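You operate a simulated robot arm through the tools that you are given. There is no shell and no other tool.

The job below is to be done with a simulated two-armed robot. You get a single attempt, and the scene is never put back.

JOB
Bend the cable under the 1 N weight till it breaks and set the log knob to the count.
Fine: red knob tight first.

Only the result counts: the job must be done as asked and must still hold three seconds after the hand-in. Knocking over, shifting, dropping, spilling or breaking anything else fails it.

ROBOT AND FRAMES
Two 6-joint arms with fingered hands on one trunk that stands fixed in place. Base frame: the origin is at the foot of the trunk, x ahead of it, y to its left, z up. Lengths are in mm, angles in degrees, forces in N, time in s.
The left shoulder is at [50, 170, 1020], the right one opposite. With the tool pointing down near the work surface each hand reaches from about 500 to 780 mm from the base axis, measured 20 degrees to its own side. Payload 3.5 kg a hand.
The TCP of each hand is the grasp point between the finger pads, 26 mm short of the fingertips. In the tool frame z runs along the fingers and y along their closing line. The gripper opens to 132 mm; its body begins 73 mm behind the TCP. The gripper is a hand of 3 fingers: y runs from the thumb to the fingers, the wrist lies at [0, 0, -234] in the tool frame, and closing takes about 1.5 s.
Orientation is that of the tool frame in the base frame, as [roll, pitch, yaw] about the fixed x, y, z axes, in that order (R = Rz(yaw) Ry(pitch) Rx(roll)). With the fingers straight down and closing along the base's y, the tool's x points along the base's -x, its y along +y and its z along -z.

CONTROLS
- The arms move only by the tool servo_tool. It takes "left_targets", "right_targets" or both (then of equal length, played together; a hand with none holds still); each is a list of rows, each a list of 6 numbers: the turn, a rotation vector about the tool's x, y, z in units of 45 degrees (1.0 is 45 degrees), then the shift along the tool's x, y, z in units of 400 mm (1.0 is 400 mm). In form: [[wx, wy, wz, x, y, z], ...]. A call has 1 to 20 rows; each row is the pose to reach, as a shift and turn from the pose commanded when the call began, along the tool's axes at that moment. "left_gripper" and "right_gripper" are, for a hand that has rows, the finger opening in m, from 0 to 0.132, set as the call begins (left out, the last holds). A call with a number of a shift or a turn outside -1 to 1 is refused whole. Rows are played at 5 a second. More than 50 mm and 8.6 degrees between two rows, or a gripper value outside its range, and nothing of the call is played. Where a pose cannot be reached the arm comes as near as it can. A force on the tool above 40 N (or 10 N above the force at the start of the call, whichever is more), or a blocked arm, ends the call early, and 0.2 s more pass. Each finger travels about 108 mm/s and halts on what it meets, pressing with about 29 N; the grip force reading is that of the motor and also rises with nothing between the fingers. The clock runs only during rows and for 0.2 s after the last one: add rows that repeat a pose to give the fingers time. It gives the time, the measured TCP pose, the force on the tool (base axes), the opening and the grip force at its end, in the units of the frame above (readings bear some noise), with the torque about the TCP (base axes, N m) and any sound that the robot's microphone picked up.
- Cameras (640 x 400 px; columns grow to the right, rows downward): "scene" is now at [38, -0.5, 1611.1]; the picture's right is [-0.02, -1.00, 0.00], its down [-0.74, 0.02, -0.68] and it looks along [0.68, -0.01, -0.74] (base axes); focal length 327 px, centre (320, 200). "left" rides on the left gripper at [-62, 3, -92] in its tool frame; the picture's right is [-0.05, -1.00, 0.00], its down [0.83, -0.04, -0.56] and it looks along [0.56, -0.03, 0.83] (tool axes); focal length 230 px, centre (320, 200). "right" rides on the right gripper at [61, 3, -92] in its tool frame; the picture's right is [-0.05, 1.00, 0.00], its down [-0.83, -0.04, -0.56] and it looks along [-0.55, -0.03, 0.83] (tool axes); focal length 230 px, centre (320, 200). There is no depth. A picture from a camera that has moved, and an enlarged one, comes with that camera's place and axes in the base frame and with its lens.
- camera(camera): a new picture of that camera. The clock stands still meanwhile.
- move_column(by): slides the trunk up (or, below 0, down) by that many mm; the arms and the scene camera ride with it, the base frame stays. It gives what a move gives, with no picture.
- move_fingers(finger1, finger2, thumb_bend, hand): sets how far each is bent, from 0 (flat) to 100 (curled in); at 30 the hand is open as for a grip, at 70 the pads meet at the TCP. One left out holds its place. A second passes; each finger stops where it meets its share of the squeeze, and holds until it gets a number again. A gripper value or a shape takes the hand back. It gives what a move gives, with no picture; readings hold the bend of each and the force on the fingers (four entries, about 0 where the hand has none), thumb and palm.
- grasp_type(shape, hand): the hand has 3 fingers and takes this shape, open, in about a second: jaw (thumb against the fingers, like two jaws); tri (thumb and two fingers); tip (a fingertip pinch); poke (one finger out to press); point (the index stretched); flat (the hand flat); cup (the hand cupped); fist (a fist). The gripper value then closes the fingers along that shape, each until it touches; the sizes above hold for jaw. It gives what a move gives, with no picture.
- aim_head(pan, tilt): turns the head with the scene camera to pan (to the left, within 86 degrees either way) and tilt (down, from -29 to 69), counted from straight ahead of the robot. It gives what a move gives.
- zoom(camera, box): a new picture of the part [left, top, right, bottom] of that camera's present view, enlarged. The clock stands still meanwhile.
- finish_job(): hands the job in; it is judged then, once.

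Places have to be worked out from the pictures, the camera data and where the tool is seen. Open the grippers and draw the arms clear of the work before you hand the job in, unless the task says otherwise.

The tools are called after "Call:" by a JSON object that holds its "name" and its "arguments". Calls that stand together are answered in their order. servo_tool: Moves the arms, as the interface text tells. Its arguments: {"type":"object","properties":{"left_targets":{"type":"array","items":{"type":"array","items":{"type":"number"}}},"left_gripper":{"type":"number"},"right_targets":{"type":"array","items":{"type":"array","items":{"type":"number"}}},"right_gripper":{"type":"number"}},"required":[]} The other tools are called the same way: move_column (by) moves the trunk up or down; grasp_type (shape, hand) gives the hand a shape; move_fingers (finger1, finger2, thumb_bend, hand) moves the fingers one by one; aim_head (pan, tilt) turns the head that bears the scene camera; camera (camera) takes a picture; zoom (camera, box) takes an enlarged picture of a part of a camera's view; finish_job () hands the job in.

At the start:

```text
time_s: 0.0
left_position: [563.8, 240.0, 1140.6]
left_tool_rot: [-179.9, 0.0, -179.9]
left_wrist_force: [0.0, -0.2, 1.4]
left_torque: [-0.01, 0.0, -0.07]
left_gripper_width: 131.9
left_grasp_force: 0.0
left_shape: jaw
left_bend: [30.0, 30.0, 30.0]
left_finger forces: [0.1, 0.0, 0.0, 0.0, 0.1, 0.0]
right_position: [491.0, -268.3, 1129.3]
right_tool_rot: [179.8, 0.2, -180.0]
right_wrist_force: [-0.1, -0.4, -0.7]
right_torque: [0.01, 0.0, -0.01]
right_gripper_width: 131.9
right_grasp_force: 0.1
right_shape: jaw
right_bend: [30.0, 30.0, 30.0]
right_finger forces: [0.0, 0.0, 0.0, 0.0, 0.1, 0.0]
trunk travel left (down, up): [-636.0, 74.0]
head pan, tilt (commanded): [-1.3, 47.3]
```

scene: 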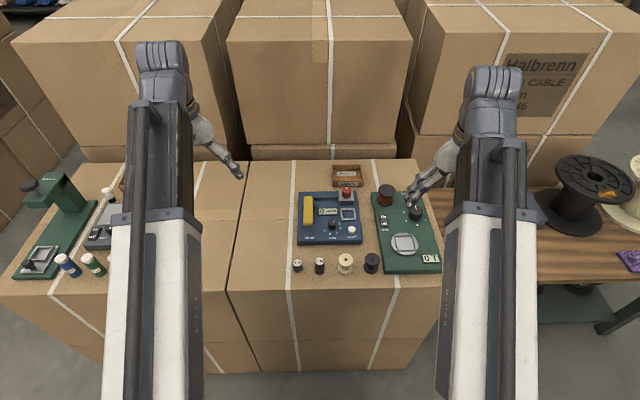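
right: 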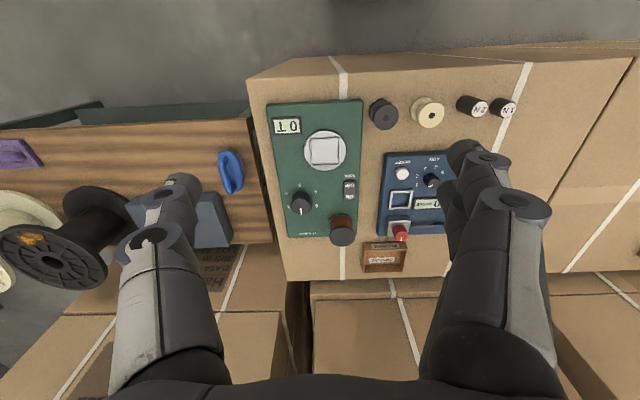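
left: 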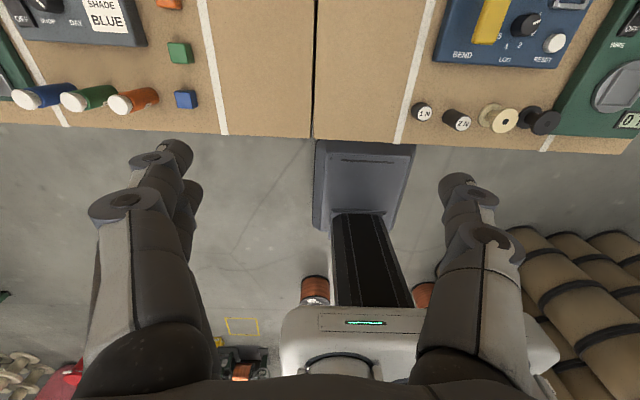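

The scene shows a bending tester (blue board with yellow lever and red knob), weights and spools in front of it. I'll zoom in to see the details before moving.

Call:
{"name": "zoom", "arguments": {"camera": "scene", "box": [280, 160, 380, 280]}}

Call:
{"name": "zoom", "arguments": {"camera": "right", "box": [360, 80, 540, 290]}}

Call:
{"name": "zoom", "arguments": {"camera": "scene", "box": [0, 160, 130, 290]}}

Call:
{"name": "zoom", "arguments": {"camera": "left", "box": [390, 0, 640, 150]}}

```text
3.33 times, centred on (330, 220) of scene
camera zoom: at [38.0, -0.5, 1611.1], right [-0.02, -1.0, 0.0], down [-0.74, 0.02, -0.68], along [0.68, -0.01, -0.74], focal length 1089 px, centre (287, 133)
```

zoom: 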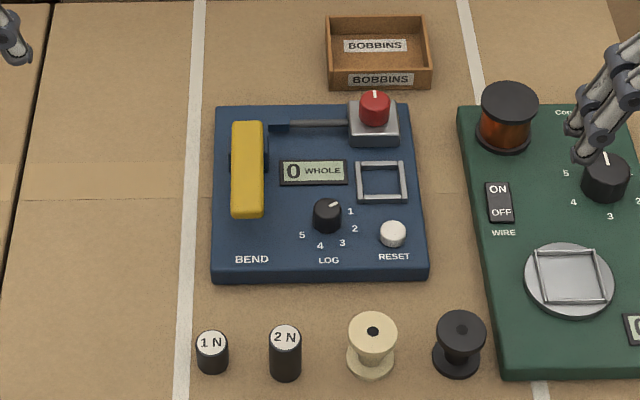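

```text
1.90 times, centred on (450, 185) of right
camera zoom: at [428.6, -265.3, 1222.5], right [0.05, 1.0, 0.0], down [0.83, -0.04, 0.56], along [0.56, -0.03, -0.83], focal length 438 px, centre (72, 229)
```

zoom: 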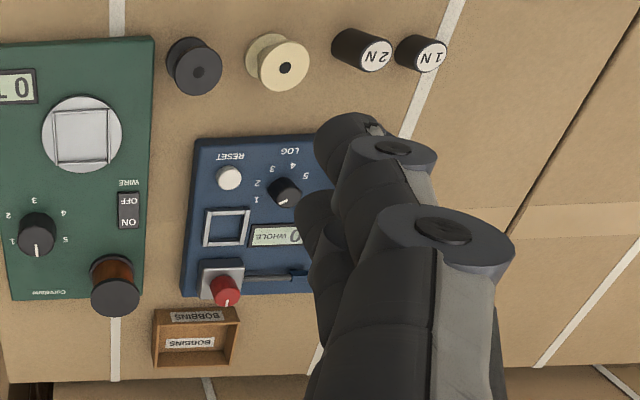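

```text
3.08 times, centred on (65, 225) of scene
camera zoom: at [38.0, -0.5, 1611.1], right [-0.02, -1.0, 0.0], down [-0.74, 0.02, -0.68], along [0.68, -0.01, -0.74], focal length 1006 px, centre (1105, 123)
```

zoom: 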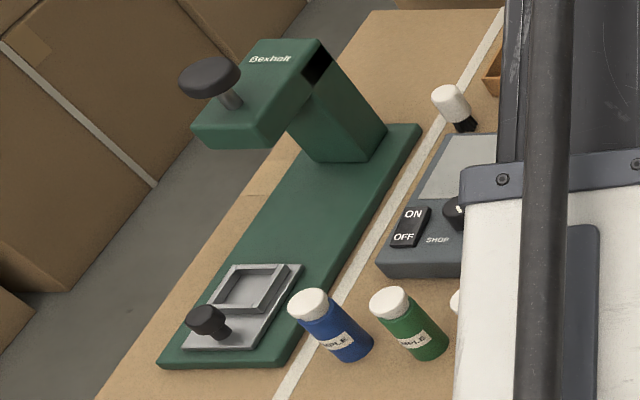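

```text
2.56 times, centred on (515, 75) of left
camera zoom: at [626.1, 243.6, 1232.9], right [0.05, -1.0, 0.0], down [-0.83, -0.04, 0.55], along [-0.55, -0.03, -0.83], focal length 589 px, centre (-179, 520)
```

zoom: 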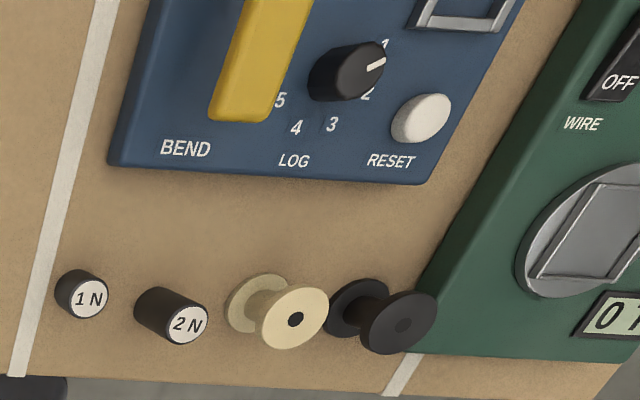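

I'll take tighter zooms of the tester's parts to understand the lever, clamp, tray and display.

Call:
{"name": "zoom", "arguments": {"camera": "scene", "box": [296, 180, 336, 230]}}

Call:
{"name": "zoom", "arguments": {"camera": "scene", "box": [330, 180, 370, 220]}}

Call:
{"name": "zoom", "arguments": {"camera": "scene", "box": [320, 210, 370, 250]}}

Call:
{"name": "zoom", "arguments": {"camera": "scene", "box": [365, 170, 445, 280]}}

```text
8.00 times, centred on (316, 205) of scene
camera zoom: at [38.0, -0.5, 1611.1], right [-0.02, -1.0, 0.0], down [-0.74, 0.02, -0.68], along [0.68, -0.01, -0.74], focal length 2614 px, centre (352, 160)
```

zoom: 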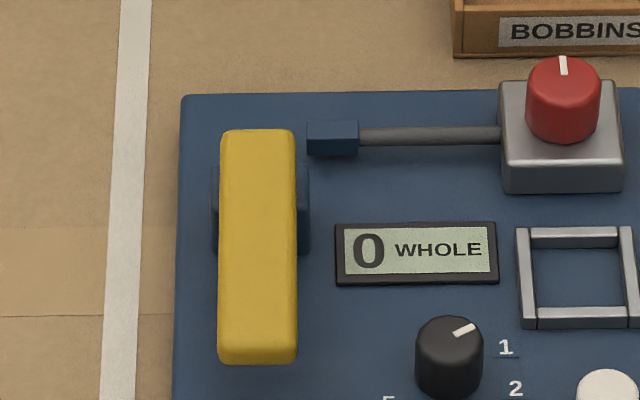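

```text
10.00 times, centred on (350, 200) of scene
camera zoom: at [38.0, -0.5, 1611.1], right [-0.02, -1.0, 0.0], down [-0.74, 0.02, -0.68], along [0.68, -0.01, -0.74], focal length 3268 px, centre (20, 200)
```

zoom: 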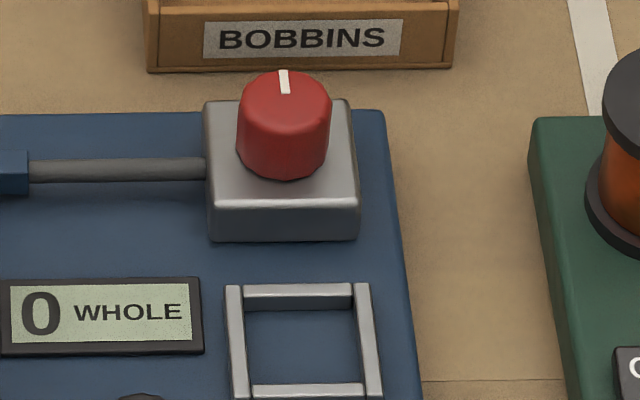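

```text
10.00 times, centred on (345, 230) of scene
camera zoom: at [38.0, -0.5, 1611.1], right [-0.02, -1.0, 0.0], down [-0.74, 0.02, -0.68], along [0.68, -0.01, -0.74], focal length 3268 px, centre (70, -100)
```

zoom: 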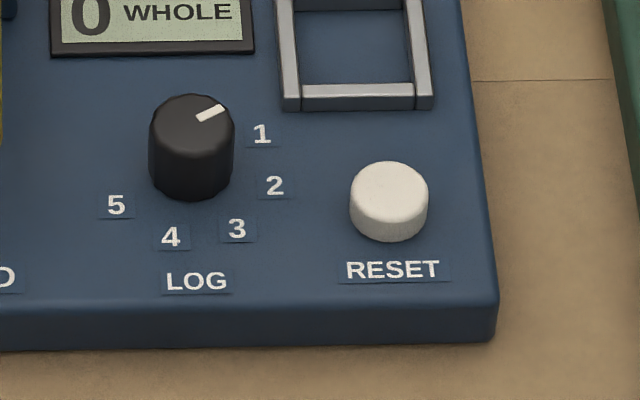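

```text
3.64 times, centred on (405, 225) of scene
camera zoom: at [38.0, -0.5, 1611.1], right [-0.02, -1.0, 0.0], down [-0.74, 0.02, -0.68], along [0.68, -0.01, -0.74], focal length 1188 px, centre (11, 109)
```

zoom: 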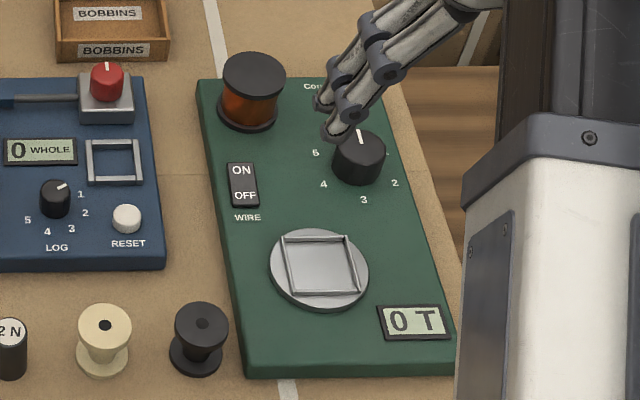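

The tester sits around x 615–820, y −140 to +60, and its top is near z 800. The lever front end seems raised. I'll move the right hand closer for a better view with its camera.

Call:
{"name": "servo_tool", "arguments": {"right_targets": [[0, 0, 0, -0.0545, 0.059, 0.0645], [0, 0, 0, -0.109, 0.118, 0.129], [0, 0, 0, -0.1635, 0.177, 0.1935], [0, 0, 0, -0.218, 0.236, 0.258], [0, 0, 0, -0.2725, 0.295, 0.3225]]}}

Call:
{"name": "camera", "arguments": {"camera": "right"}}

Call:
{"name": "camera", "arguments": {"camera": "scene"}}

```text
time_s: 1.2
left_position: [564.8, 238.1, 1139.1]
left_tool_rot: [180.0, -0.1, -179.9]
left_wrist_force: [0.0, -0.3, 0.1]
left_torque: [0.0, 0.01, 0.01]
left_gripper_width: 131.9
left_grasp_force: 0.0
left_shape: jaw
left_bend: [30.0, 30.0, 30.0]
left_finger forces: [0.0, 0.0, 0.1, 0.0, 0.0, 0.2]
right_position: [600.6, -149.7, 1001.1]
right_tool_rot: [-179.8, 0.2, -179.9]
right_wrist_force: [-0.4, 0.8, 0.8]
right_torque: [0.01, 0.01, 0.04]
right_gripper_width: 132.1
right_grasp_force: 0.1
right_shape: jaw
right_bend: [30.0, 30.0, 30.0]
right_finger forces: [0.0, 0.0, 0.0, 0.0, 0.0, 0.0]
trunk travel left (down, up): [-636.0, 74.0]
head pan, tilt (commanded): [-1.3, 47.3]
```

```text
taken
camera right: at [538.9, -146.5, 1093.7], right [0.05, 1.0, 0.0], down [0.83, -0.04, 0.56], along [0.56, -0.03, -0.83], focal length 230 px, centre (320, 200)
```

right: 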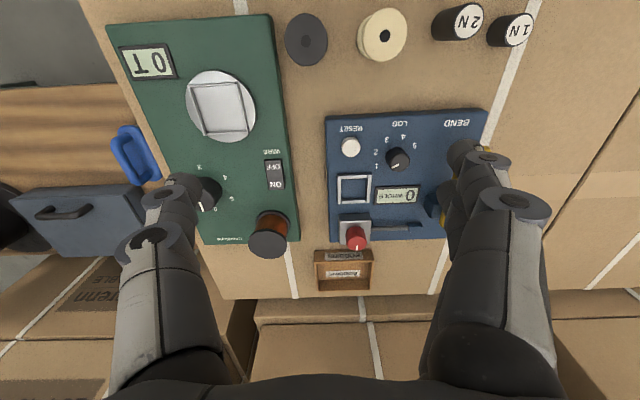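

```text
taken
camera scene: at [38.2, -0.4, 1611.1], right [-0.02, -1.0, 0.0], down [-0.74, 0.02, -0.68], along [0.68, -0.01, -0.74], focal length 327 px, centre (320, 200)
```

scene: 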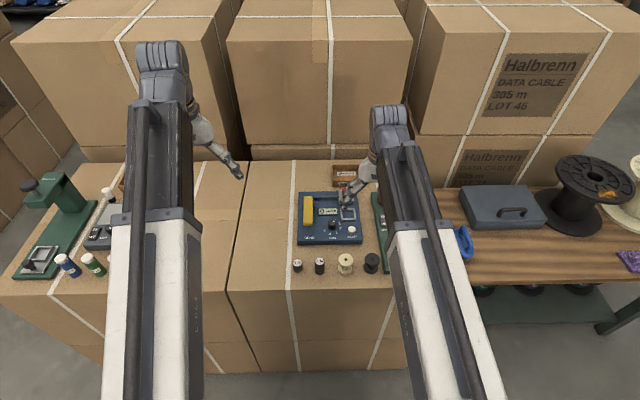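

I'll zoom into the right-hand camera view to measure the knob, tray and LOG dial.

Call:
{"name": "zoom", "arguments": {"camera": "right", "box": [320, 100, 480, 260]}}

Call:
{"name": "zoom", "arguments": {"camera": "right", "box": [320, 170, 420, 270]}}

Call:
{"name": "zoom", "arguments": {"camera": "scene", "box": [290, 160, 370, 280]}}

```text
2.50 times, centred on (400, 180) of right
camera zoom: at [538.9, -146.5, 1093.7], right [0.05, 1.0, 0.0], down [0.83, -0.04, 0.56], along [0.56, -0.03, -0.83], focal length 575 px, centre (120, 250)
```

zoom: 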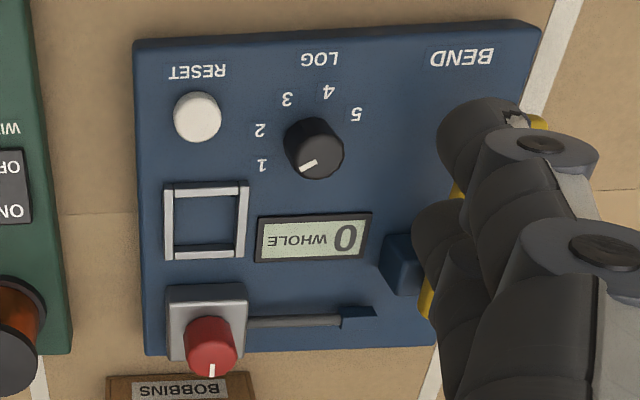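

```text
4.00 times, centred on (370, 220) of right
camera zoom: at [538.9, -146.5, 1093.7], right [0.05, 1.0, 0.0], down [0.83, -0.04, 0.56], along [0.56, -0.03, -0.83], focal length 920 px, centre (120, 120)
```

zoom: 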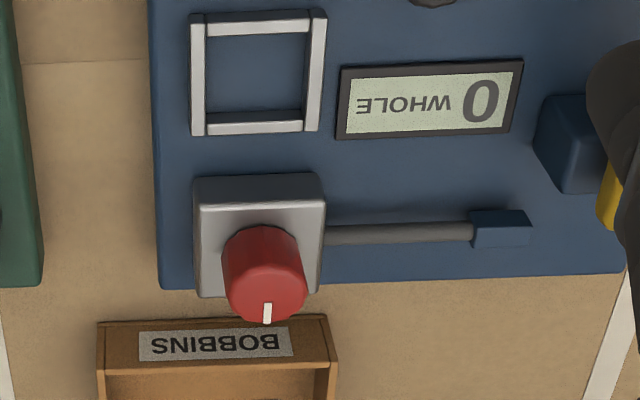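

```text
3.33 times, centred on (330, 220) of scene
camera zoom: at [38.2, -0.4, 1611.1], right [-0.02, -1.0, 0.0], down [-0.74, 0.02, -0.68], along [0.68, -0.01, -0.74], focal length 1089 px, centre (287, 133)
```

zoom: 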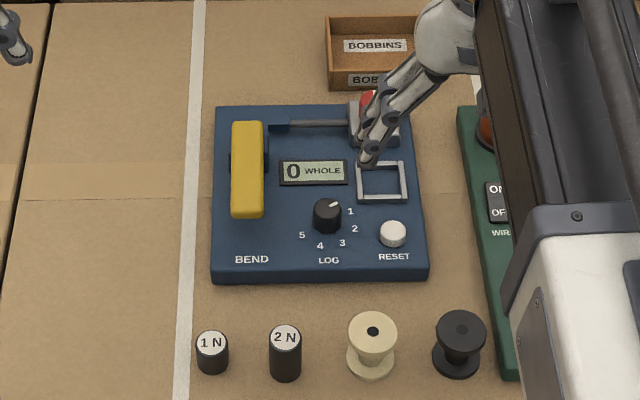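

The knob top is near (796, −103, 836), the tray near (715, −106, 806) and the LOG knob near (673, −51, 820). I'll turn the left hand so its camera looks sideways at the yellow lever, first half of that move.

Call:
{"name": "servo_tool", "arguments": {"left_targets": [[0, 0, -0.1667, -0.025, 0, 0.0417], [0, 0, -0.3333, -0.05, 0, 0.0833], [0, 0, -0.5, -0.075, 0, 0.125], [0, 0, -0.6667, -0.1, 0, 0.1667], [0, 0, -0.8333, -0.125, 0, 0.2083], [0, 0, -1.0, -0.15, 0, 0.25]]}}

Call:
{"name": "camera", "arguments": {"camera": "left"}}

```text
time_s: 2.6
left_position: [623.7, 237.1, 1040.8]
left_tool_rot: [-179.8, 0.0, -134.7]
left_wrist_force: [0.4, 0.0, 0.0]
left_torque: [-0.02, -0.02, 0.05]
left_gripper_width: 132.0
left_grasp_force: 0.1
left_shape: jaw
left_bend: [30.0, 30.0, 30.0]
left_finger forces: [0.0, 0.0, 0.0, 0.0, 0.0, 0.0]
right_position: [599.9, -149.8, 999.9]
right_tool_rot: [180.0, 0.2, -180.0]
right_wrist_force: [0.6, 0.0, -0.3]
right_torque: [-0.02, 0.0, -0.01]
right_gripper_width: 131.8
right_grasp_force: 0.0
right_shape: jaw
right_bend: [30.0, 30.0, 30.0]
right_finger forces: [0.0, 0.0, 0.1, 0.0, 0.1, 0.0]
trunk travel left (down, up): [-636.0, 74.0]
head pan, tilt (commanded): [-1.3, 47.3]
```

```text
taken
camera left: at [665.3, 285.8, 1132.6], right [0.75, -0.67, 0.0], down [-0.55, -0.62, 0.55], along [-0.37, -0.41, -0.83], focal length 230 px, centre (320, 200)
```

left: 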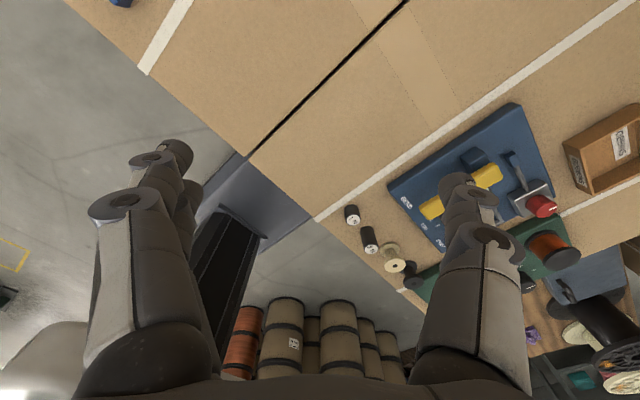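

The sideways view is coming together; I'll finish the turn and lower the left hand for a side view of the lever.

Call:
{"name": "servo_tool", "arguments": {"left_targets": [[0, 0, -0.1667, -0.013, -0.019, 0.0437], [0, 0, -0.3333, -0.0265, -0.038, 0.0875], [0, 0, -0.5, -0.04, -0.0575, 0.131], [0, 0, -0.6667, -0.053, -0.0765, 0.175], [0, 0, -0.8333, -0.066, -0.096, 0.2187], [0, 0, -1.0, -0.0795, -0.115, 0.2625]]}}

Call:
{"name": "camera", "arguments": {"camera": "left"}}

```text
time_s: 4.0
left_position: [679.2, 243.9, 934.3]
left_tool_rot: [-180.0, -0.2, -90.6]
left_wrist_force: [1.1, -0.4, -0.9]
left_torque: [-0.04, 0.0, -0.01]
left_gripper_width: 131.9
left_grasp_force: 0.1
left_shape: jaw
left_bend: [30.0, 30.0, 30.0]
left_finger forces: [0.0, 0.0, 0.1, 0.1, 0.0, 0.0]
left hand out of reach, approached as far as the arm can: row 6
right_position: [599.9, -150.4, 1001.2]
right_tool_rot: [-179.9, 0.2, 179.9]
right_wrist_force: [-0.8, 0.5, -0.4]
right_torque: [0.01, 0.01, 0.02]
right_gripper_width: 132.2
right_grasp_force: 0.0
right_shape: jaw
right_bend: [30.0, 30.0, 30.0]
right_finger forces: [0.0, 0.0, 0.1, 0.1, 0.0, 0.0]
trunk travel left (down, up): [-636.0, 74.0]
head pan, tilt (commanded): [-1.3, 47.3]
```

```text
taken
camera left: at [676.7, 308.0, 1027.3], right [1.0, 0.04, 0.0], down [0.03, -0.83, 0.56], along [0.02, -0.56, -0.83], focal length 230 px, centre (320, 200)
```

left: 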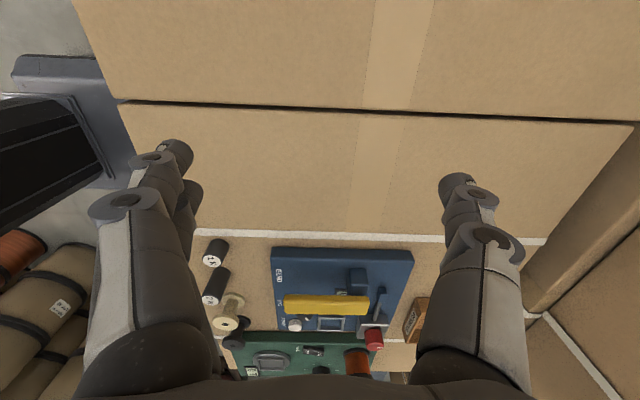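

Now I'll zoom in on the lever from the left-hand camera.

Call:
{"name": "zoom", "arguments": {"camera": "left", "box": [260, 240, 440, 370]}}

Call:
{"name": "zoom", "arguments": {"camera": "left", "box": [190, 230, 290, 380]}}

```text
3.08 times, centred on (350, 305) of left
camera zoom: at [676.7, 308.0, 1027.3], right [1.0, 0.04, 0.0], down [0.03, -0.83, 0.56], along [0.02, -0.56, -0.83], focal length 708 px, centre (228, -123)
```

zoom: 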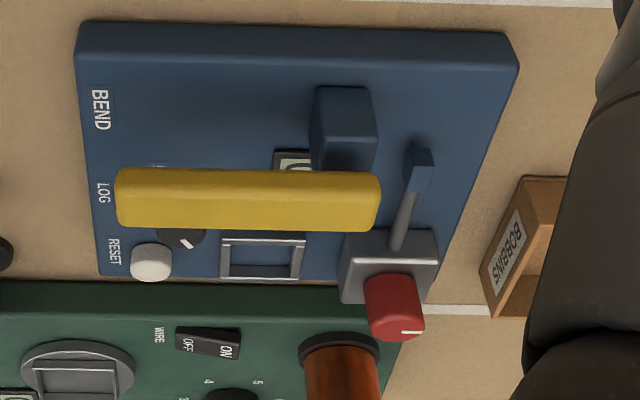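

```text
2.67 times, centred on (240, 305) of left
camera zoom: at [676.7, 308.0, 1027.3], right [1.0, 0.04, 0.0], down [0.03, -0.83, 0.56], along [0.02, -0.56, -0.83], focal length 614 px, centre (533, -80)
```

zoom: 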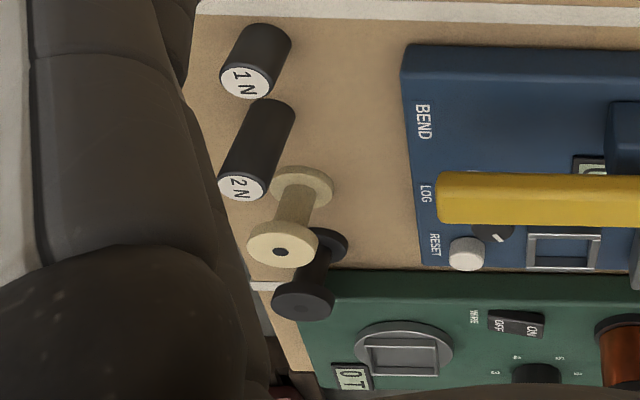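

The lever is a horizontal yellow bar: x 640–754, y≈22, top z≈853, carried on a post at its far end. So its near end should press down. The red knob (30 mm across, z 811–836) is near the limit of reach, so I'll raise the trunk and move the right hand toward it to test how far it gets.

Call:
{"name": "move_column", "arguments": {"by": 60}}

Call:
{"name": "servo_tool", "arguments": {"right_targets": [[0, 0, 0, -0.09, 0.0235, 0.06], [0, 0, 0, -0.18, 0.047, 0.12], [0, 0, 0, -0.27, 0.0705, 0.18], [0, 0, 0, -0.36, 0.094, 0.24], [0, 0, 0, -0.45, 0.1175, 0.3]]}}

Call:
{"name": "camera", "arguments": {"camera": "scene"}}

Call:
{"name": "camera", "arguments": {"camera": "right"}}

Call:
{"name": "camera", "arguments": {"camera": "left"}}

```text
time_s: 5.0
left_position: [679.0, 244.1, 994.6]
left_tool_rot: [-179.9, -0.4, -90.7]
left_wrist_force: [-0.2, 0.1, 0.2]
left_torque: [0.03, 0.0, -0.01]
left_gripper_width: 131.9
left_grasp_force: 0.0
left_shape: jaw
left_bend: [30.0, 30.0, 30.0]
left_finger forces: [0.1, 0.0, 0.0, 0.0, 0.0, 0.0]
right_position: [600.7, -150.5, 1061.1]
right_tool_rot: [-180.0, 0.2, 180.0]
right_wrist_force: [0.2, -0.5, 0.0]
right_torque: [0.03, -0.02, 0.01]
right_gripper_width: 132.0
right_grasp_force: 0.1
right_shape: jaw
right_bend: [30.0, 30.0, 30.0]
right_finger forces: [0.1, 0.0, 0.0, 0.0, 0.0, 0.0]
trunk travel left (down, up): [-696.0, 14.0]
head pan, tilt (commanded): [-1.3, 47.3]
```

```text
time_s: 6.2
left_position: [678.3, 243.9, 994.8]
left_tool_rot: [-179.9, -0.2, -90.7]
left_wrist_force: [0.0, -0.3, 0.1]
left_torque: [-0.03, 0.03, 0.01]
left_gripper_width: 132.2
left_grasp_force: 0.2
left_shape: jaw
left_bend: [30.0, 30.0, 30.0]
left_finger forces: [0.0, 0.1, 0.1, 0.0, 0.0, 0.0]
right_position: [743.6, -105.6, 943.3]
right_tool_rot: [179.9, 0.3, -180.0]
right_wrist_force: [0.6, -0.3, 0.2]
right_torque: [-0.01, -0.03, 0.01]
right_gripper_width: 132.1
right_grasp_force: 0.1
right_shape: jaw
right_bend: [30.0, 30.0, 30.0]
right_finger forces: [0.0, 0.1, 0.0, 0.0, 0.1, 0.1]
right hand out of reach, approached as far as the arm can: row 5
trunk travel left (down, up): [-696.0, 14.0]
head pan, tilt (commanded): [-1.3, 47.3]
```

```text
taken
camera scene: at [37.9, -0.5, 1671.1], right [-0.02, -1.0, 0.0], down [-0.74, 0.02, -0.68], along [0.68, -0.01, -0.74], focal length 327 px, centre (320, 200)
```

scene: 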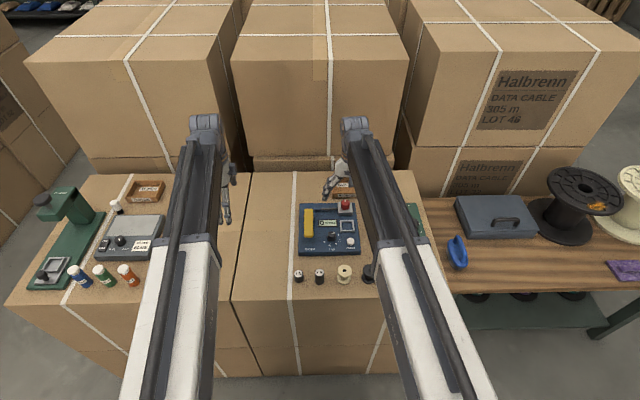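

```text
taken
camera right: at [681.8, -102.6, 1035.0], right [0.05, 1.0, 0.0], down [0.83, -0.04, 0.56], along [0.56, -0.03, -0.83], focal length 230 px, centre (320, 200)
```

right: 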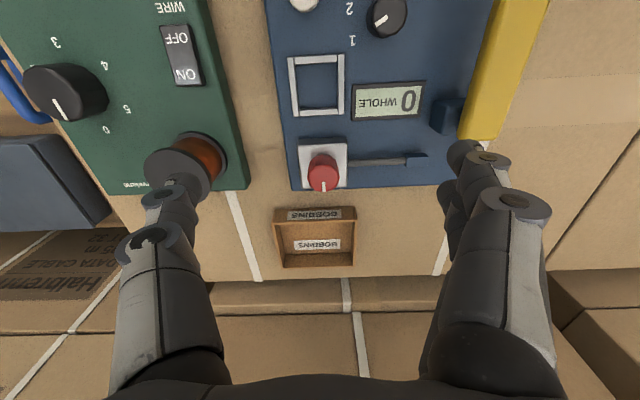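

```text
taken
camera left: at [676.4, 308.0, 1087.7], right [1.0, 0.04, 0.0], down [0.03, -0.83, 0.56], along [0.02, -0.56, -0.83], focal length 230 px, centre (320, 200)
```

left: 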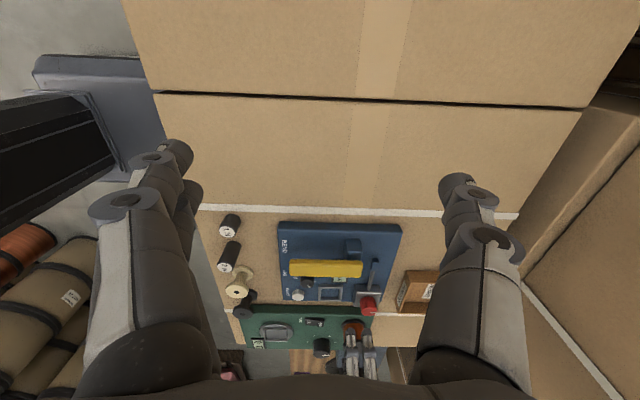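

The vertical tool stops at x≈744, so a tilt of about 20° is needed for the knob. I'll zoom into this view to measure the knob and the LOG dial again.

Call:
{"name": "zoom", "arguments": {"camera": "right", "box": [280, 120, 440, 220]}}

Call:
{"name": "zoom", "arguments": {"camera": "right", "box": [330, 0, 460, 81]}}

Call:
{"name": "zoom", "arguments": {"camera": "scene", "box": [295, 190, 365, 260]}}

```text
4.00 times, centred on (360, 170) of right
camera zoom: at [681.8, -102.6, 1035.0], right [0.05, 1.0, 0.0], down [0.83, -0.04, 0.56], along [0.56, -0.03, -0.83], focal length 920 px, centre (160, 320)
```

zoom: 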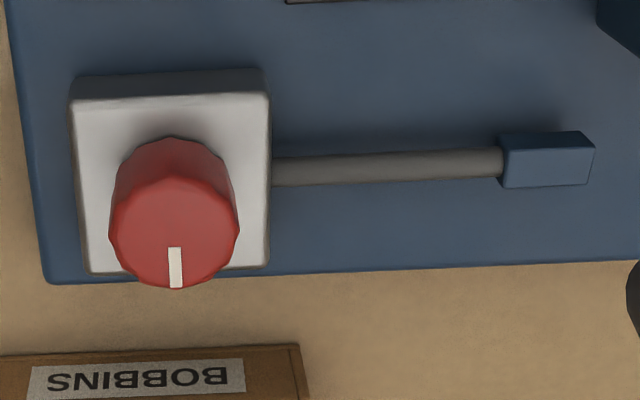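

```text
4.92 times, centred on (395, 40) of right
camera zoom: at [681.8, -102.6, 1035.0], right [0.05, 1.0, 0.0], down [0.83, -0.04, 0.56], along [0.56, -0.03, -0.83], focal length 1133 px, centre (-49, 985)
```

zoom: 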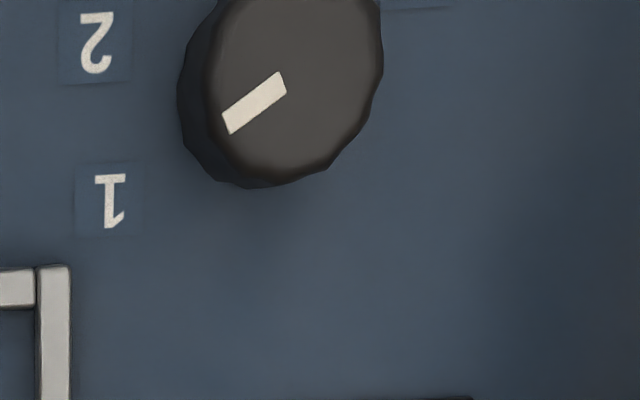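

```text
5.71 times, centred on (330, 225) of scene
camera zoom: at [37.9, -0.5, 1671.1], right [-0.02, -1.0, 0.0], down [-0.74, 0.02, -0.68], along [0.68, -0.01, -0.74], focal length 1867 px, centre (263, 57)
```

zoom: 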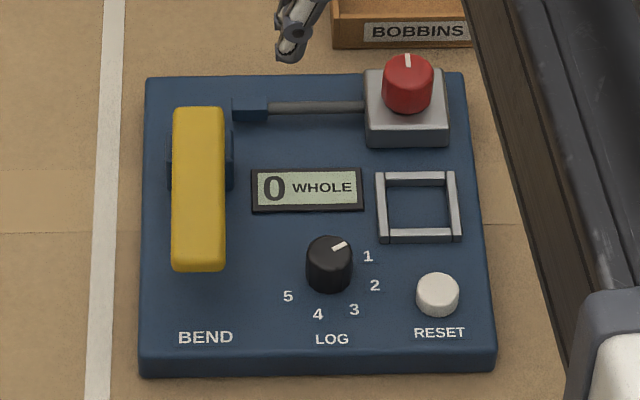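

The knob is at about (792, −104), top z 836, on a block with top z≈811. I'll tilt the right hand 25° forward, so the wrist stays nearer, and then check the pose.

Call:
{"name": "servo_tool", "arguments": {"right_targets": [[0, -0.14, 0, 0, 0, 0], [0, -0.28, 0, 0, 0, 0], [0, -0.42, 0, 0, 0, 0], [0, -0.5556, 0, 0, 0, 0], [0, -0.5556, 0, 0, 0, 0]], "right_gripper": 0.07}}

Call:
{"name": "camera", "arguments": {"camera": "right"}}

Call:
{"name": "camera", "arguments": {"camera": "left"}}

```text
time_s: 7.4
left_position: [678.7, 243.4, 995.8]
left_tool_rot: [-179.8, -0.3, -90.7]
left_wrist_force: [-0.2, -0.1, 0.6]
left_torque: [-0.02, 0.0, 0.02]
left_gripper_width: 131.9
left_grasp_force: 0.1
left_shape: jaw
left_bend: [30.0, 30.0, 30.0]
left_finger forces: [0.1, 0.0, 0.0, 0.0, 0.1, 0.1]
right_position: [744.6, -107.0, 944.9]
right_tool_rot: [-180.0, 25.3, -179.8]
right_wrist_force: [0.0, 0.8, 0.7]
right_torque: [-0.01, -0.01, -0.01]
right_gripper_width: 70.8
right_grasp_force: 0.0
right_shape: jaw
right_bend: [72.0, 72.0, 70.0]
right_finger forces: [0.0, 0.0, 0.1, 0.1, 0.1, 0.0]
trunk travel left (down, up): [-696.0, 14.0]
head pan, tilt (commanded): [-1.3, 47.3]
```

```text
taken
camera right: at [649.4, -103.0, 1001.6], right [0.05, 1.0, 0.02], down [0.51, -0.04, 0.86], along [0.86, -0.03, -0.52], focal length 230 px, centre (320, 200)
```

right: 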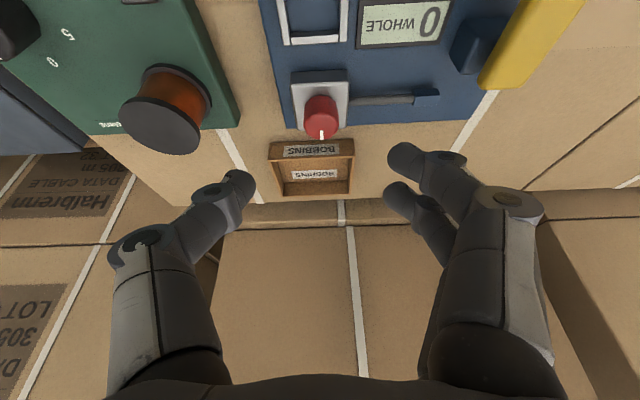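

```text
taken
camera left: at [676.6, 308.0, 1087.6], right [1.0, 0.04, 0.0], down [0.03, -0.83, 0.56], along [0.02, -0.56, -0.83], focal length 230 px, centre (320, 200)
```

left: 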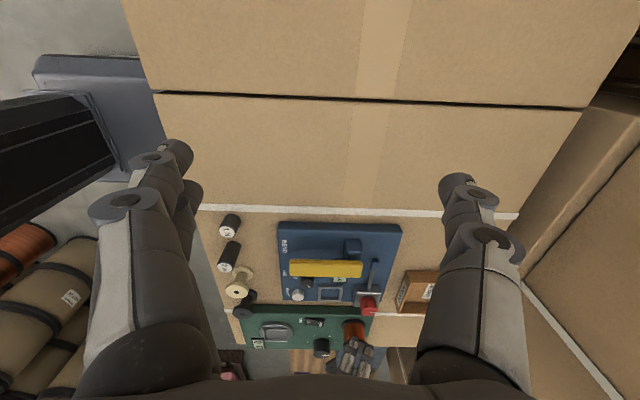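

The commanded pose was clipped at the reach limit, so I can count on the measured pose (744.6, −107, 945). I'll zoom on the knob and fingers from this view to refine its place.

Call:
{"name": "zoom", "arguments": {"camera": "right", "box": [260, 50, 420, 150]}}

Call:
{"name": "zoom", "arguments": {"camera": "left", "box": [330, 230, 450, 380]}}

```text
4.00 times, centred on (340, 100) of right
camera zoom: at [649.4, -103.0, 1001.6], right [0.05, 1.0, 0.02], down [0.51, -0.04, 0.86], along [0.86, -0.03, -0.52], focal length 920 px, centre (240, 600)
```

zoom: 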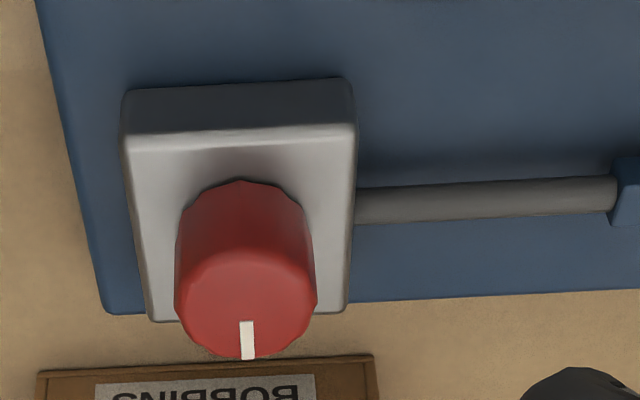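

```text
2.67 times, centred on (390, 305) of left
camera zoom: at [676.6, 308.0, 1087.6], right [1.0, 0.04, 0.0], down [0.03, -0.83, 0.56], along [0.02, -0.56, -0.83], focal length 614 px, centre (133, -80)
```

zoom: 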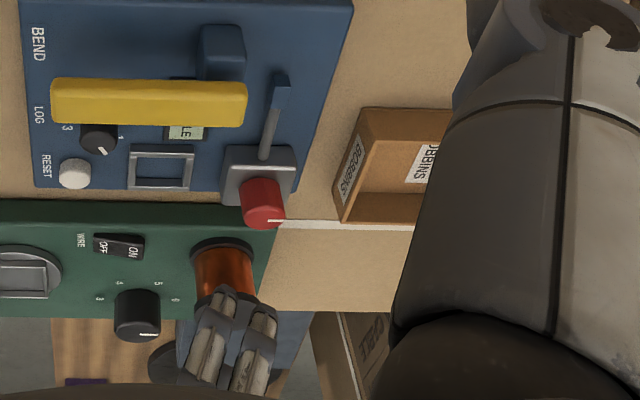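

The knob centre refines to about (793, −104.5), top z 836. I'll swing the right hand 45° counter-clockwise about the vertical and bring it above the knob, so there is a 90° clockwise turn available.

Call:
{"name": "servo_tool", "arguments": {"right_targets": [[-0.0712, 0, -0.1507, -0.0087, -0.0007, 0.0248], [-0.1425, 0, -0.3013, -0.0173, -0.0014, 0.0496], [-0.2137, 0, -0.452, -0.026, -0.0021, 0.0744], [-0.2849, 0, -0.6027, -0.0347, -0.0029, 0.0992], [-0.3562, 0, -0.7533, -0.0433, -0.0036, 0.124], [-0.4274, 0, -0.904, -0.052, -0.0043, 0.1488], [-0.4274, 0, -0.904, -0.052, -0.0043, 0.1488]]}}

Call:
{"name": "camera", "arguments": {"camera": "right"}}

Call:
{"name": "zoom", "arguments": {"camera": "left", "box": [270, 220, 450, 380]}}

Call:
{"name": "zoom", "arguments": {"camera": "scene", "box": [295, 150, 395, 260]}}

```text
time_s: 9.0
left_position: [678.7, 244.2, 996.6]
left_tool_rot: [-179.9, -0.3, -90.6]
left_wrist_force: [-0.4, -0.2, -0.5]
left_torque: [-0.02, -0.02, 0.05]
left_gripper_width: 131.8
left_grasp_force: 0.1
left_shape: jaw
left_bend: [30.0, 30.0, 30.0]
left_finger forces: [0.0, 0.0, 0.1, 0.0, 0.0, 0.1]
right_position: [787.2, -107.6, 898.8]
right_tool_rot: [179.9, 25.2, -135.0]
right_wrist_force: [-0.7, -0.9, -0.4]
right_torque: [0.01, -0.03, 0.02]
right_gripper_width: 70.6
right_grasp_force: 0.0
right_shape: jaw
right_bend: [72.0, 72.0, 70.0]
right_finger forces: [0.0, 0.0, 0.0, 0.1, 0.0, 0.0]
trunk travel left (down, up): [-696.0, 14.0]
head pan, tilt (commanded): [-1.3, 47.3]
```

```text
taken
camera right: at [718.7, -173.1, 956.3], right [-0.67, 0.74, 0.02], down [0.39, 0.33, 0.86], along [0.62, 0.59, -0.52], focal length 230 px, centre (320, 200)
```

right: 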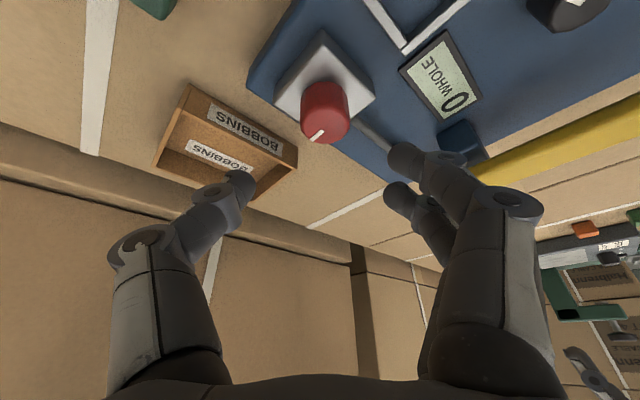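

```text
2.50 times, centred on (360, 300) of left
camera zoom: at [676.4, 308.0, 1087.7], right [1.0, 0.04, 0.0], down [0.03, -0.83, 0.56], along [0.02, -0.56, -0.83], focal length 575 px, centre (220, -50)
```

zoom: 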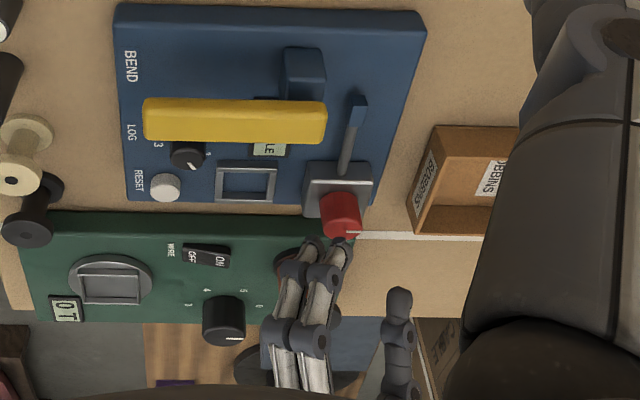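

```text
3.64 times, centred on (345, 205) of scene
camera zoom: at [37.9, -0.5, 1671.1], right [-0.02, -1.0, 0.0], down [-0.74, 0.02, -0.68], along [0.68, -0.01, -0.74], focal length 1188 px, centre (229, 182)
```

zoom: 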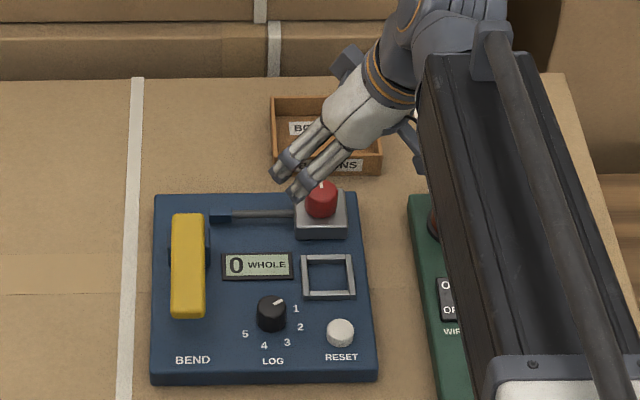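

The knob sits between thumb and fingers in the hand view. I'll descend to about z 843 and look again before closing.

Call:
{"name": "servo_tool", "arguments": {"right_targets": [[0, 0, 0, 0.0195, -0.0016, 0.0422], [0, 0, 0, 0.039, -0.0032, 0.0844], [0, 0, 0, 0.0586, -0.0048, 0.1266], [0, 0, 0, 0.0586, -0.0048, 0.1266]]}}

Call:
{"name": "camera", "arguments": {"camera": "right"}}

Call:
{"name": "zoom", "arguments": {"camera": "left", "box": [330, 250, 430, 350]}}

Call:
{"name": "zoom", "arguments": {"camera": "scene", "box": [330, 170, 380, 220]}}

```text
time_s: 10.0
left_position: [677.6, 244.5, 996.1]
left_tool_rot: [-179.9, -0.3, -90.7]
left_wrist_force: [0.0, -1.1, 0.8]
left_torque: [-0.02, -0.01, 0.01]
left_gripper_width: 131.7
left_grasp_force: 0.0
left_shape: jaw
left_bend: [30.0, 30.0, 30.0]
left_finger forces: [0.0, 0.0, 0.0, 0.0, 0.0, 0.0]
right_position: [788.5, -108.8, 841.5]
right_tool_rot: [179.9, 25.3, -135.0]
right_wrist_force: [-2.3, 0.4, 1.7]
right_torque: [0.02, 0.04, 0.07]
right_gripper_width: 72.1
right_grasp_force: 0.2
right_shape: jaw
right_bend: [72.0, 72.0, 70.0]
right_finger forces: [2.5, 0.0, 0.0, 0.1, 0.0, 0.1]
trunk travel left (down, up): [-696.0, 14.0]
head pan, tilt (commanded): [-1.3, 47.3]
```

```text
taken
camera right: at [719.8, -174.3, 900.3], right [-0.67, 0.74, 0.02], down [0.4, 0.33, 0.86], along [0.62, 0.59, -0.52], focal length 230 px, centre (320, 200)
```

right: 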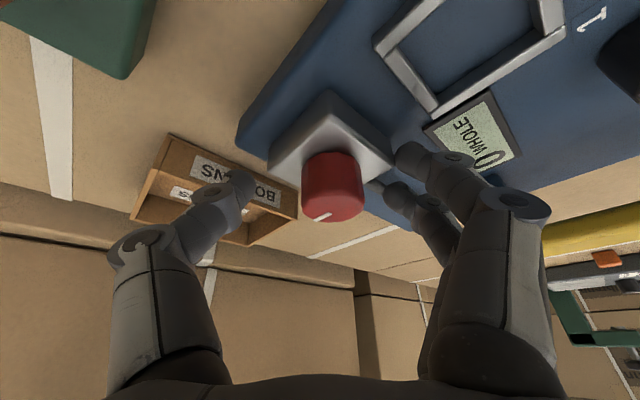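

```text
4.00 times, centred on (380, 300) of left
camera zoom: at [676.0, 308.0, 1087.9], right [1.0, 0.04, 0.0], down [0.03, -0.83, 0.56], along [0.02, -0.56, -0.83], focal length 920 px, centre (80, -200)
```

zoom: 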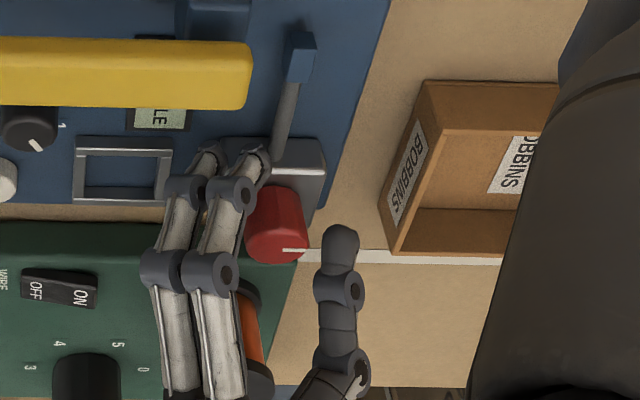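

```text
8.00 times, centred on (355, 195) of scene
camera zoom: at [37.2, -0.5, 1671.1], right [-0.02, -1.0, 0.0], down [-0.73, 0.02, -0.68], along [0.68, -0.01, -0.73], focal length 2614 px, centre (40, 240)
```

zoom: 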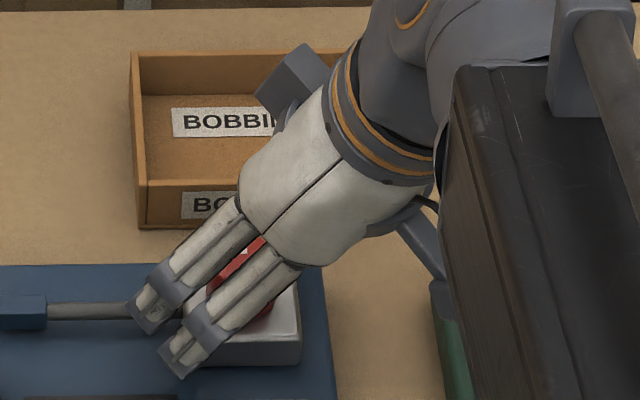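

One finger reads 2.5 N and appears to rest over the cable stub next to the clamp. I'll raise the hand 6 mm so the fingertips stay clear of the cable while gripping the knob.

Call:
{"name": "servo_tool", "arguments": {"right_targets": [[0, 0, 0, -0.0064, 0, -0.0136], [0, 0, 0, -0.0064, 0, -0.0136]]}}

Call:
{"name": "zoom", "arguments": {"camera": "right", "box": [200, 80, 440, 260]}}

```text
time_s: 10.6
left_position: [679.1, 245.0, 996.1]
left_tool_rot: [-179.9, -0.3, -90.7]
left_wrist_force: [0.9, -0.2, 0.4]
left_torque: [0.01, 0.03, 0.01]
left_gripper_width: 132.0
left_grasp_force: 0.1
left_shape: jaw
left_bend: [30.0, 30.0, 30.0]
left_finger forces: [0.0, 0.0, 0.0, 0.0, 0.0, 0.0]
right_position: [790.9, -109.1, 848.4]
right_tool_rot: [179.9, 25.2, -135.1]
right_wrist_force: [-1.6, 1.8, -0.9]
right_torque: [0.04, 0.05, 0.04]
right_gripper_width: 72.4
right_grasp_force: 0.1
right_shape: jaw
right_bend: [71.0, 72.0, 70.0]
right_finger forces: [1.9, 0.1, 0.0, 0.1, 0.1, 0.1]
trunk travel left (down, up): [-696.0, 14.0]
head pan, tilt (commanded): [-1.3, 47.3]
```

```text
2.22 times, centred on (320, 170) of right
camera zoom: at [720.8, -173.9, 906.5], right [-0.67, 0.74, 0.02], down [0.4, 0.33, 0.86], along [0.62, 0.59, -0.52], focal length 511 px, centre (320, 267)
```

zoom: 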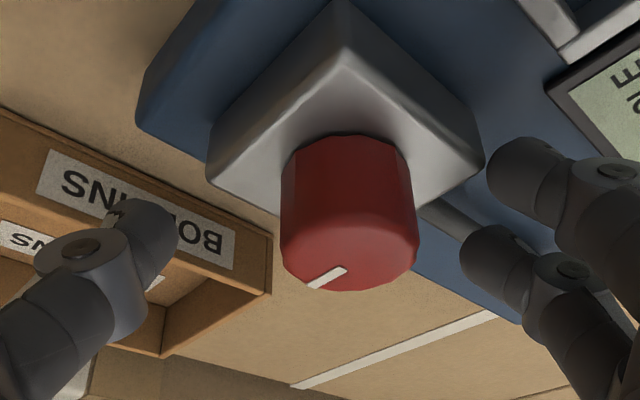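

There is still a light outward push on finger 1, probably from the clamp block's corner. I'll rise 10 mm and narrow the fingers to about 46 mm so that they come down inside the block's top.

Call:
{"name": "servo_tool", "arguments": {"right_targets": [[0, 0, 0, -0.0107, 0, -0.0227], [0, 0, 0, -0.0107, 0, -0.0227], [0, 0, 0, -0.0107, 0, -0.0227]], "right_gripper": 0.046}}

Call:
{"name": "zoom", "arguments": {"camera": "right", "box": [200, 80, 440, 260]}}

Call:
{"name": "zoom", "arguments": {"camera": "left", "box": [330, 250, 430, 350]}}

Call:
{"name": "zoom", "arguments": {"camera": "scene", "box": [330, 170, 380, 220]}}

```text
time_s: 11.4
left_position: [678.2, 244.4, 996.0]
left_tool_rot: [-179.8, -0.3, -90.7]
left_wrist_force: [-0.9, -0.4, -0.1]
left_torque: [-0.01, -0.02, 0.04]
left_gripper_width: 131.9
left_grasp_force: 0.0
left_shape: jaw
left_bend: [30.0, 30.0, 30.0]
left_finger forces: [0.0, 0.0, 0.0, 0.0, 0.1, 0.0]
right_position: [790.3, -109.2, 859.4]
right_tool_rot: [179.8, 25.2, -134.9]
right_wrist_force: [1.3, 0.5, -0.2]
right_torque: [0.02, 0.03, -0.01]
right_gripper_width: 46.6
right_grasp_force: 0.1
right_shape: jaw
right_bend: [73.0, 73.0, 70.0]
right_finger forces: [0.1, 0.1, 0.1, 0.1, 0.0, 0.0]
trunk travel left (down, up): [-696.0, 14.0]
head pan, tilt (commanded): [-1.3, 47.3]
```

```text
2.22 times, centred on (320, 170) of right
camera zoom: at [721.1, -174.1, 916.7], right [-0.67, 0.74, 0.02], down [0.4, 0.33, 0.86], along [0.62, 0.59, -0.52], focal length 511 px, centre (320, 267)
```

zoom: 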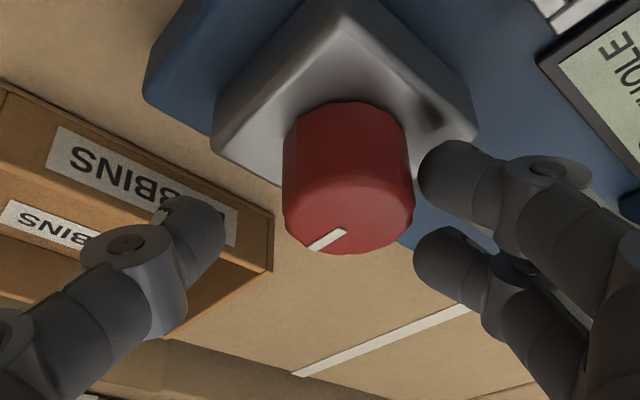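

```text
4.00 times, centred on (380, 300) of left
camera zoom: at [676.6, 307.9, 1087.6], right [1.0, 0.04, 0.0], down [0.03, -0.83, 0.56], along [0.02, -0.56, -0.83], focal length 920 px, centre (80, -200)
```

zoom: 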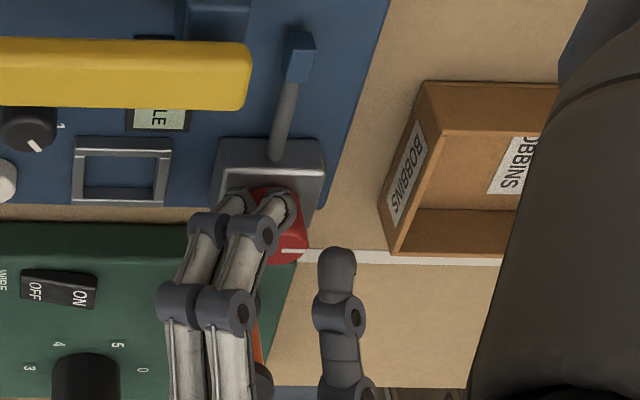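

```text
8.00 times, centred on (355, 195) of scene
camera zoom: at [38.1, -0.6, 1671.1], right [-0.02, -1.0, 0.0], down [-0.74, 0.02, -0.68], along [0.68, -0.01, -0.74], focal length 2614 px, centre (40, 240)
```

zoom: 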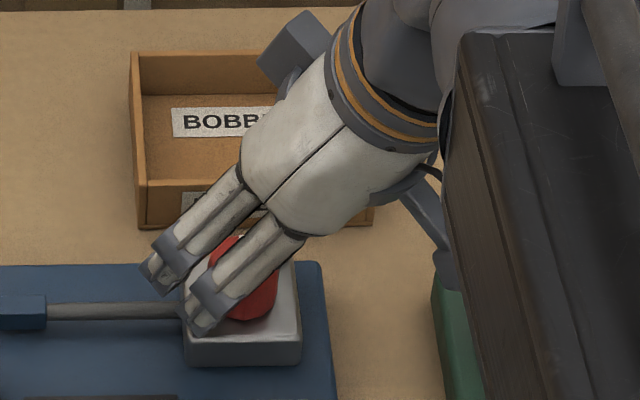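

The hand is free again; the knob sits about 6 mm toward the finger side of the hand's centre. I'll shift 6 mm along the closing line and descend 16 mm.

Call:
{"name": "servo_tool", "arguments": {"right_targets": [[0, 0, 0, 0, 0.015, 0], [0, 0, 0, 0.0085, 0.015, 0.018], [0, 0, 0, 0.017, 0.015, 0.0362], [0, 0, 0, 0.017, 0.015, 0.0362]]}}

Call:
{"name": "zoom", "arguments": {"camera": "right", "box": [200, 80, 440, 260]}}

Call:
{"name": "zoom", "arguments": {"camera": "left", "box": [330, 250, 430, 350]}}

```text
time_s: 12.3
left_position: [676.5, 243.1, 997.5]
left_tool_rot: [-179.8, -0.3, -90.7]
left_wrist_force: [-0.2, -0.8, -1.4]
left_torque: [-0.03, 0.02, 0.0]
left_gripper_width: 131.8
left_grasp_force: 0.1
left_shape: jaw
left_bend: [30.0, 30.0, 30.0]
left_finger forces: [0.1, 0.1, 0.1, 0.0, 0.1, 0.1]
right_position: [787.8, -103.1, 854.2]
right_tool_rot: [-179.9, 26.0, -135.0]
right_wrist_force: [-4.5, -0.9, 26.1]
right_torque: [0.47, 0.77, 0.1]
right_gripper_width: 47.6
right_grasp_force: 0.0
right_shape: jaw
right_bend: [77.0, 73.0, 70.0]
right_finger forces: [25.5, 0.1, 0.0, 0.1, 0.0, 0.0]
trunk travel left (down, up): [-696.0, 14.0]
head pan, tilt (commanded): [-1.3, 47.3]
stopped in row 4 (right hand): the force on the tool passed its limit at 41 N (the readings are from after the stop); the commanded pose is now the measured one
```

```text
2.22 times, centred on (320, 170) of right
camera zoom: at [717.7, -168.1, 909.6], right [-0.67, 0.74, 0.02], down [0.39, 0.33, 0.86], along [0.63, 0.59, -0.5], focal length 511 px, centre (320, 267)
```

zoom: 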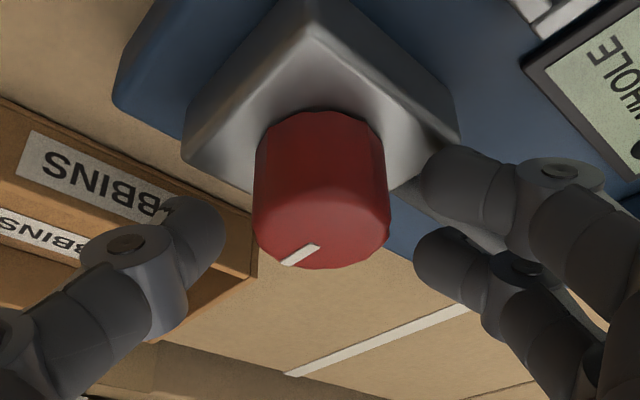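

```text
4.00 times, centred on (380, 300) of left
camera zoom: at [674.9, 307.4, 1089.2], right [1.0, 0.04, 0.0], down [0.03, -0.83, 0.56], along [0.02, -0.56, -0.83], focal length 920 px, centre (80, -200)
```

zoom: 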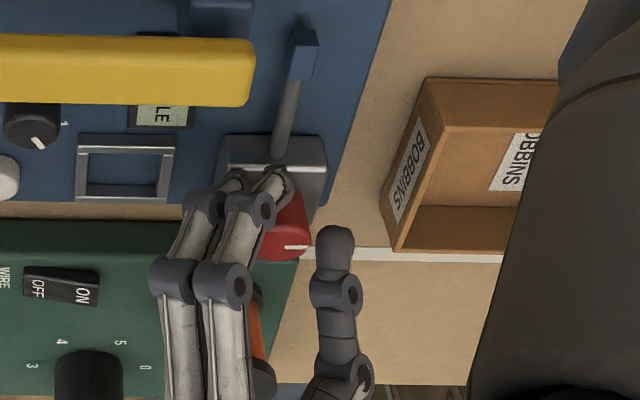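

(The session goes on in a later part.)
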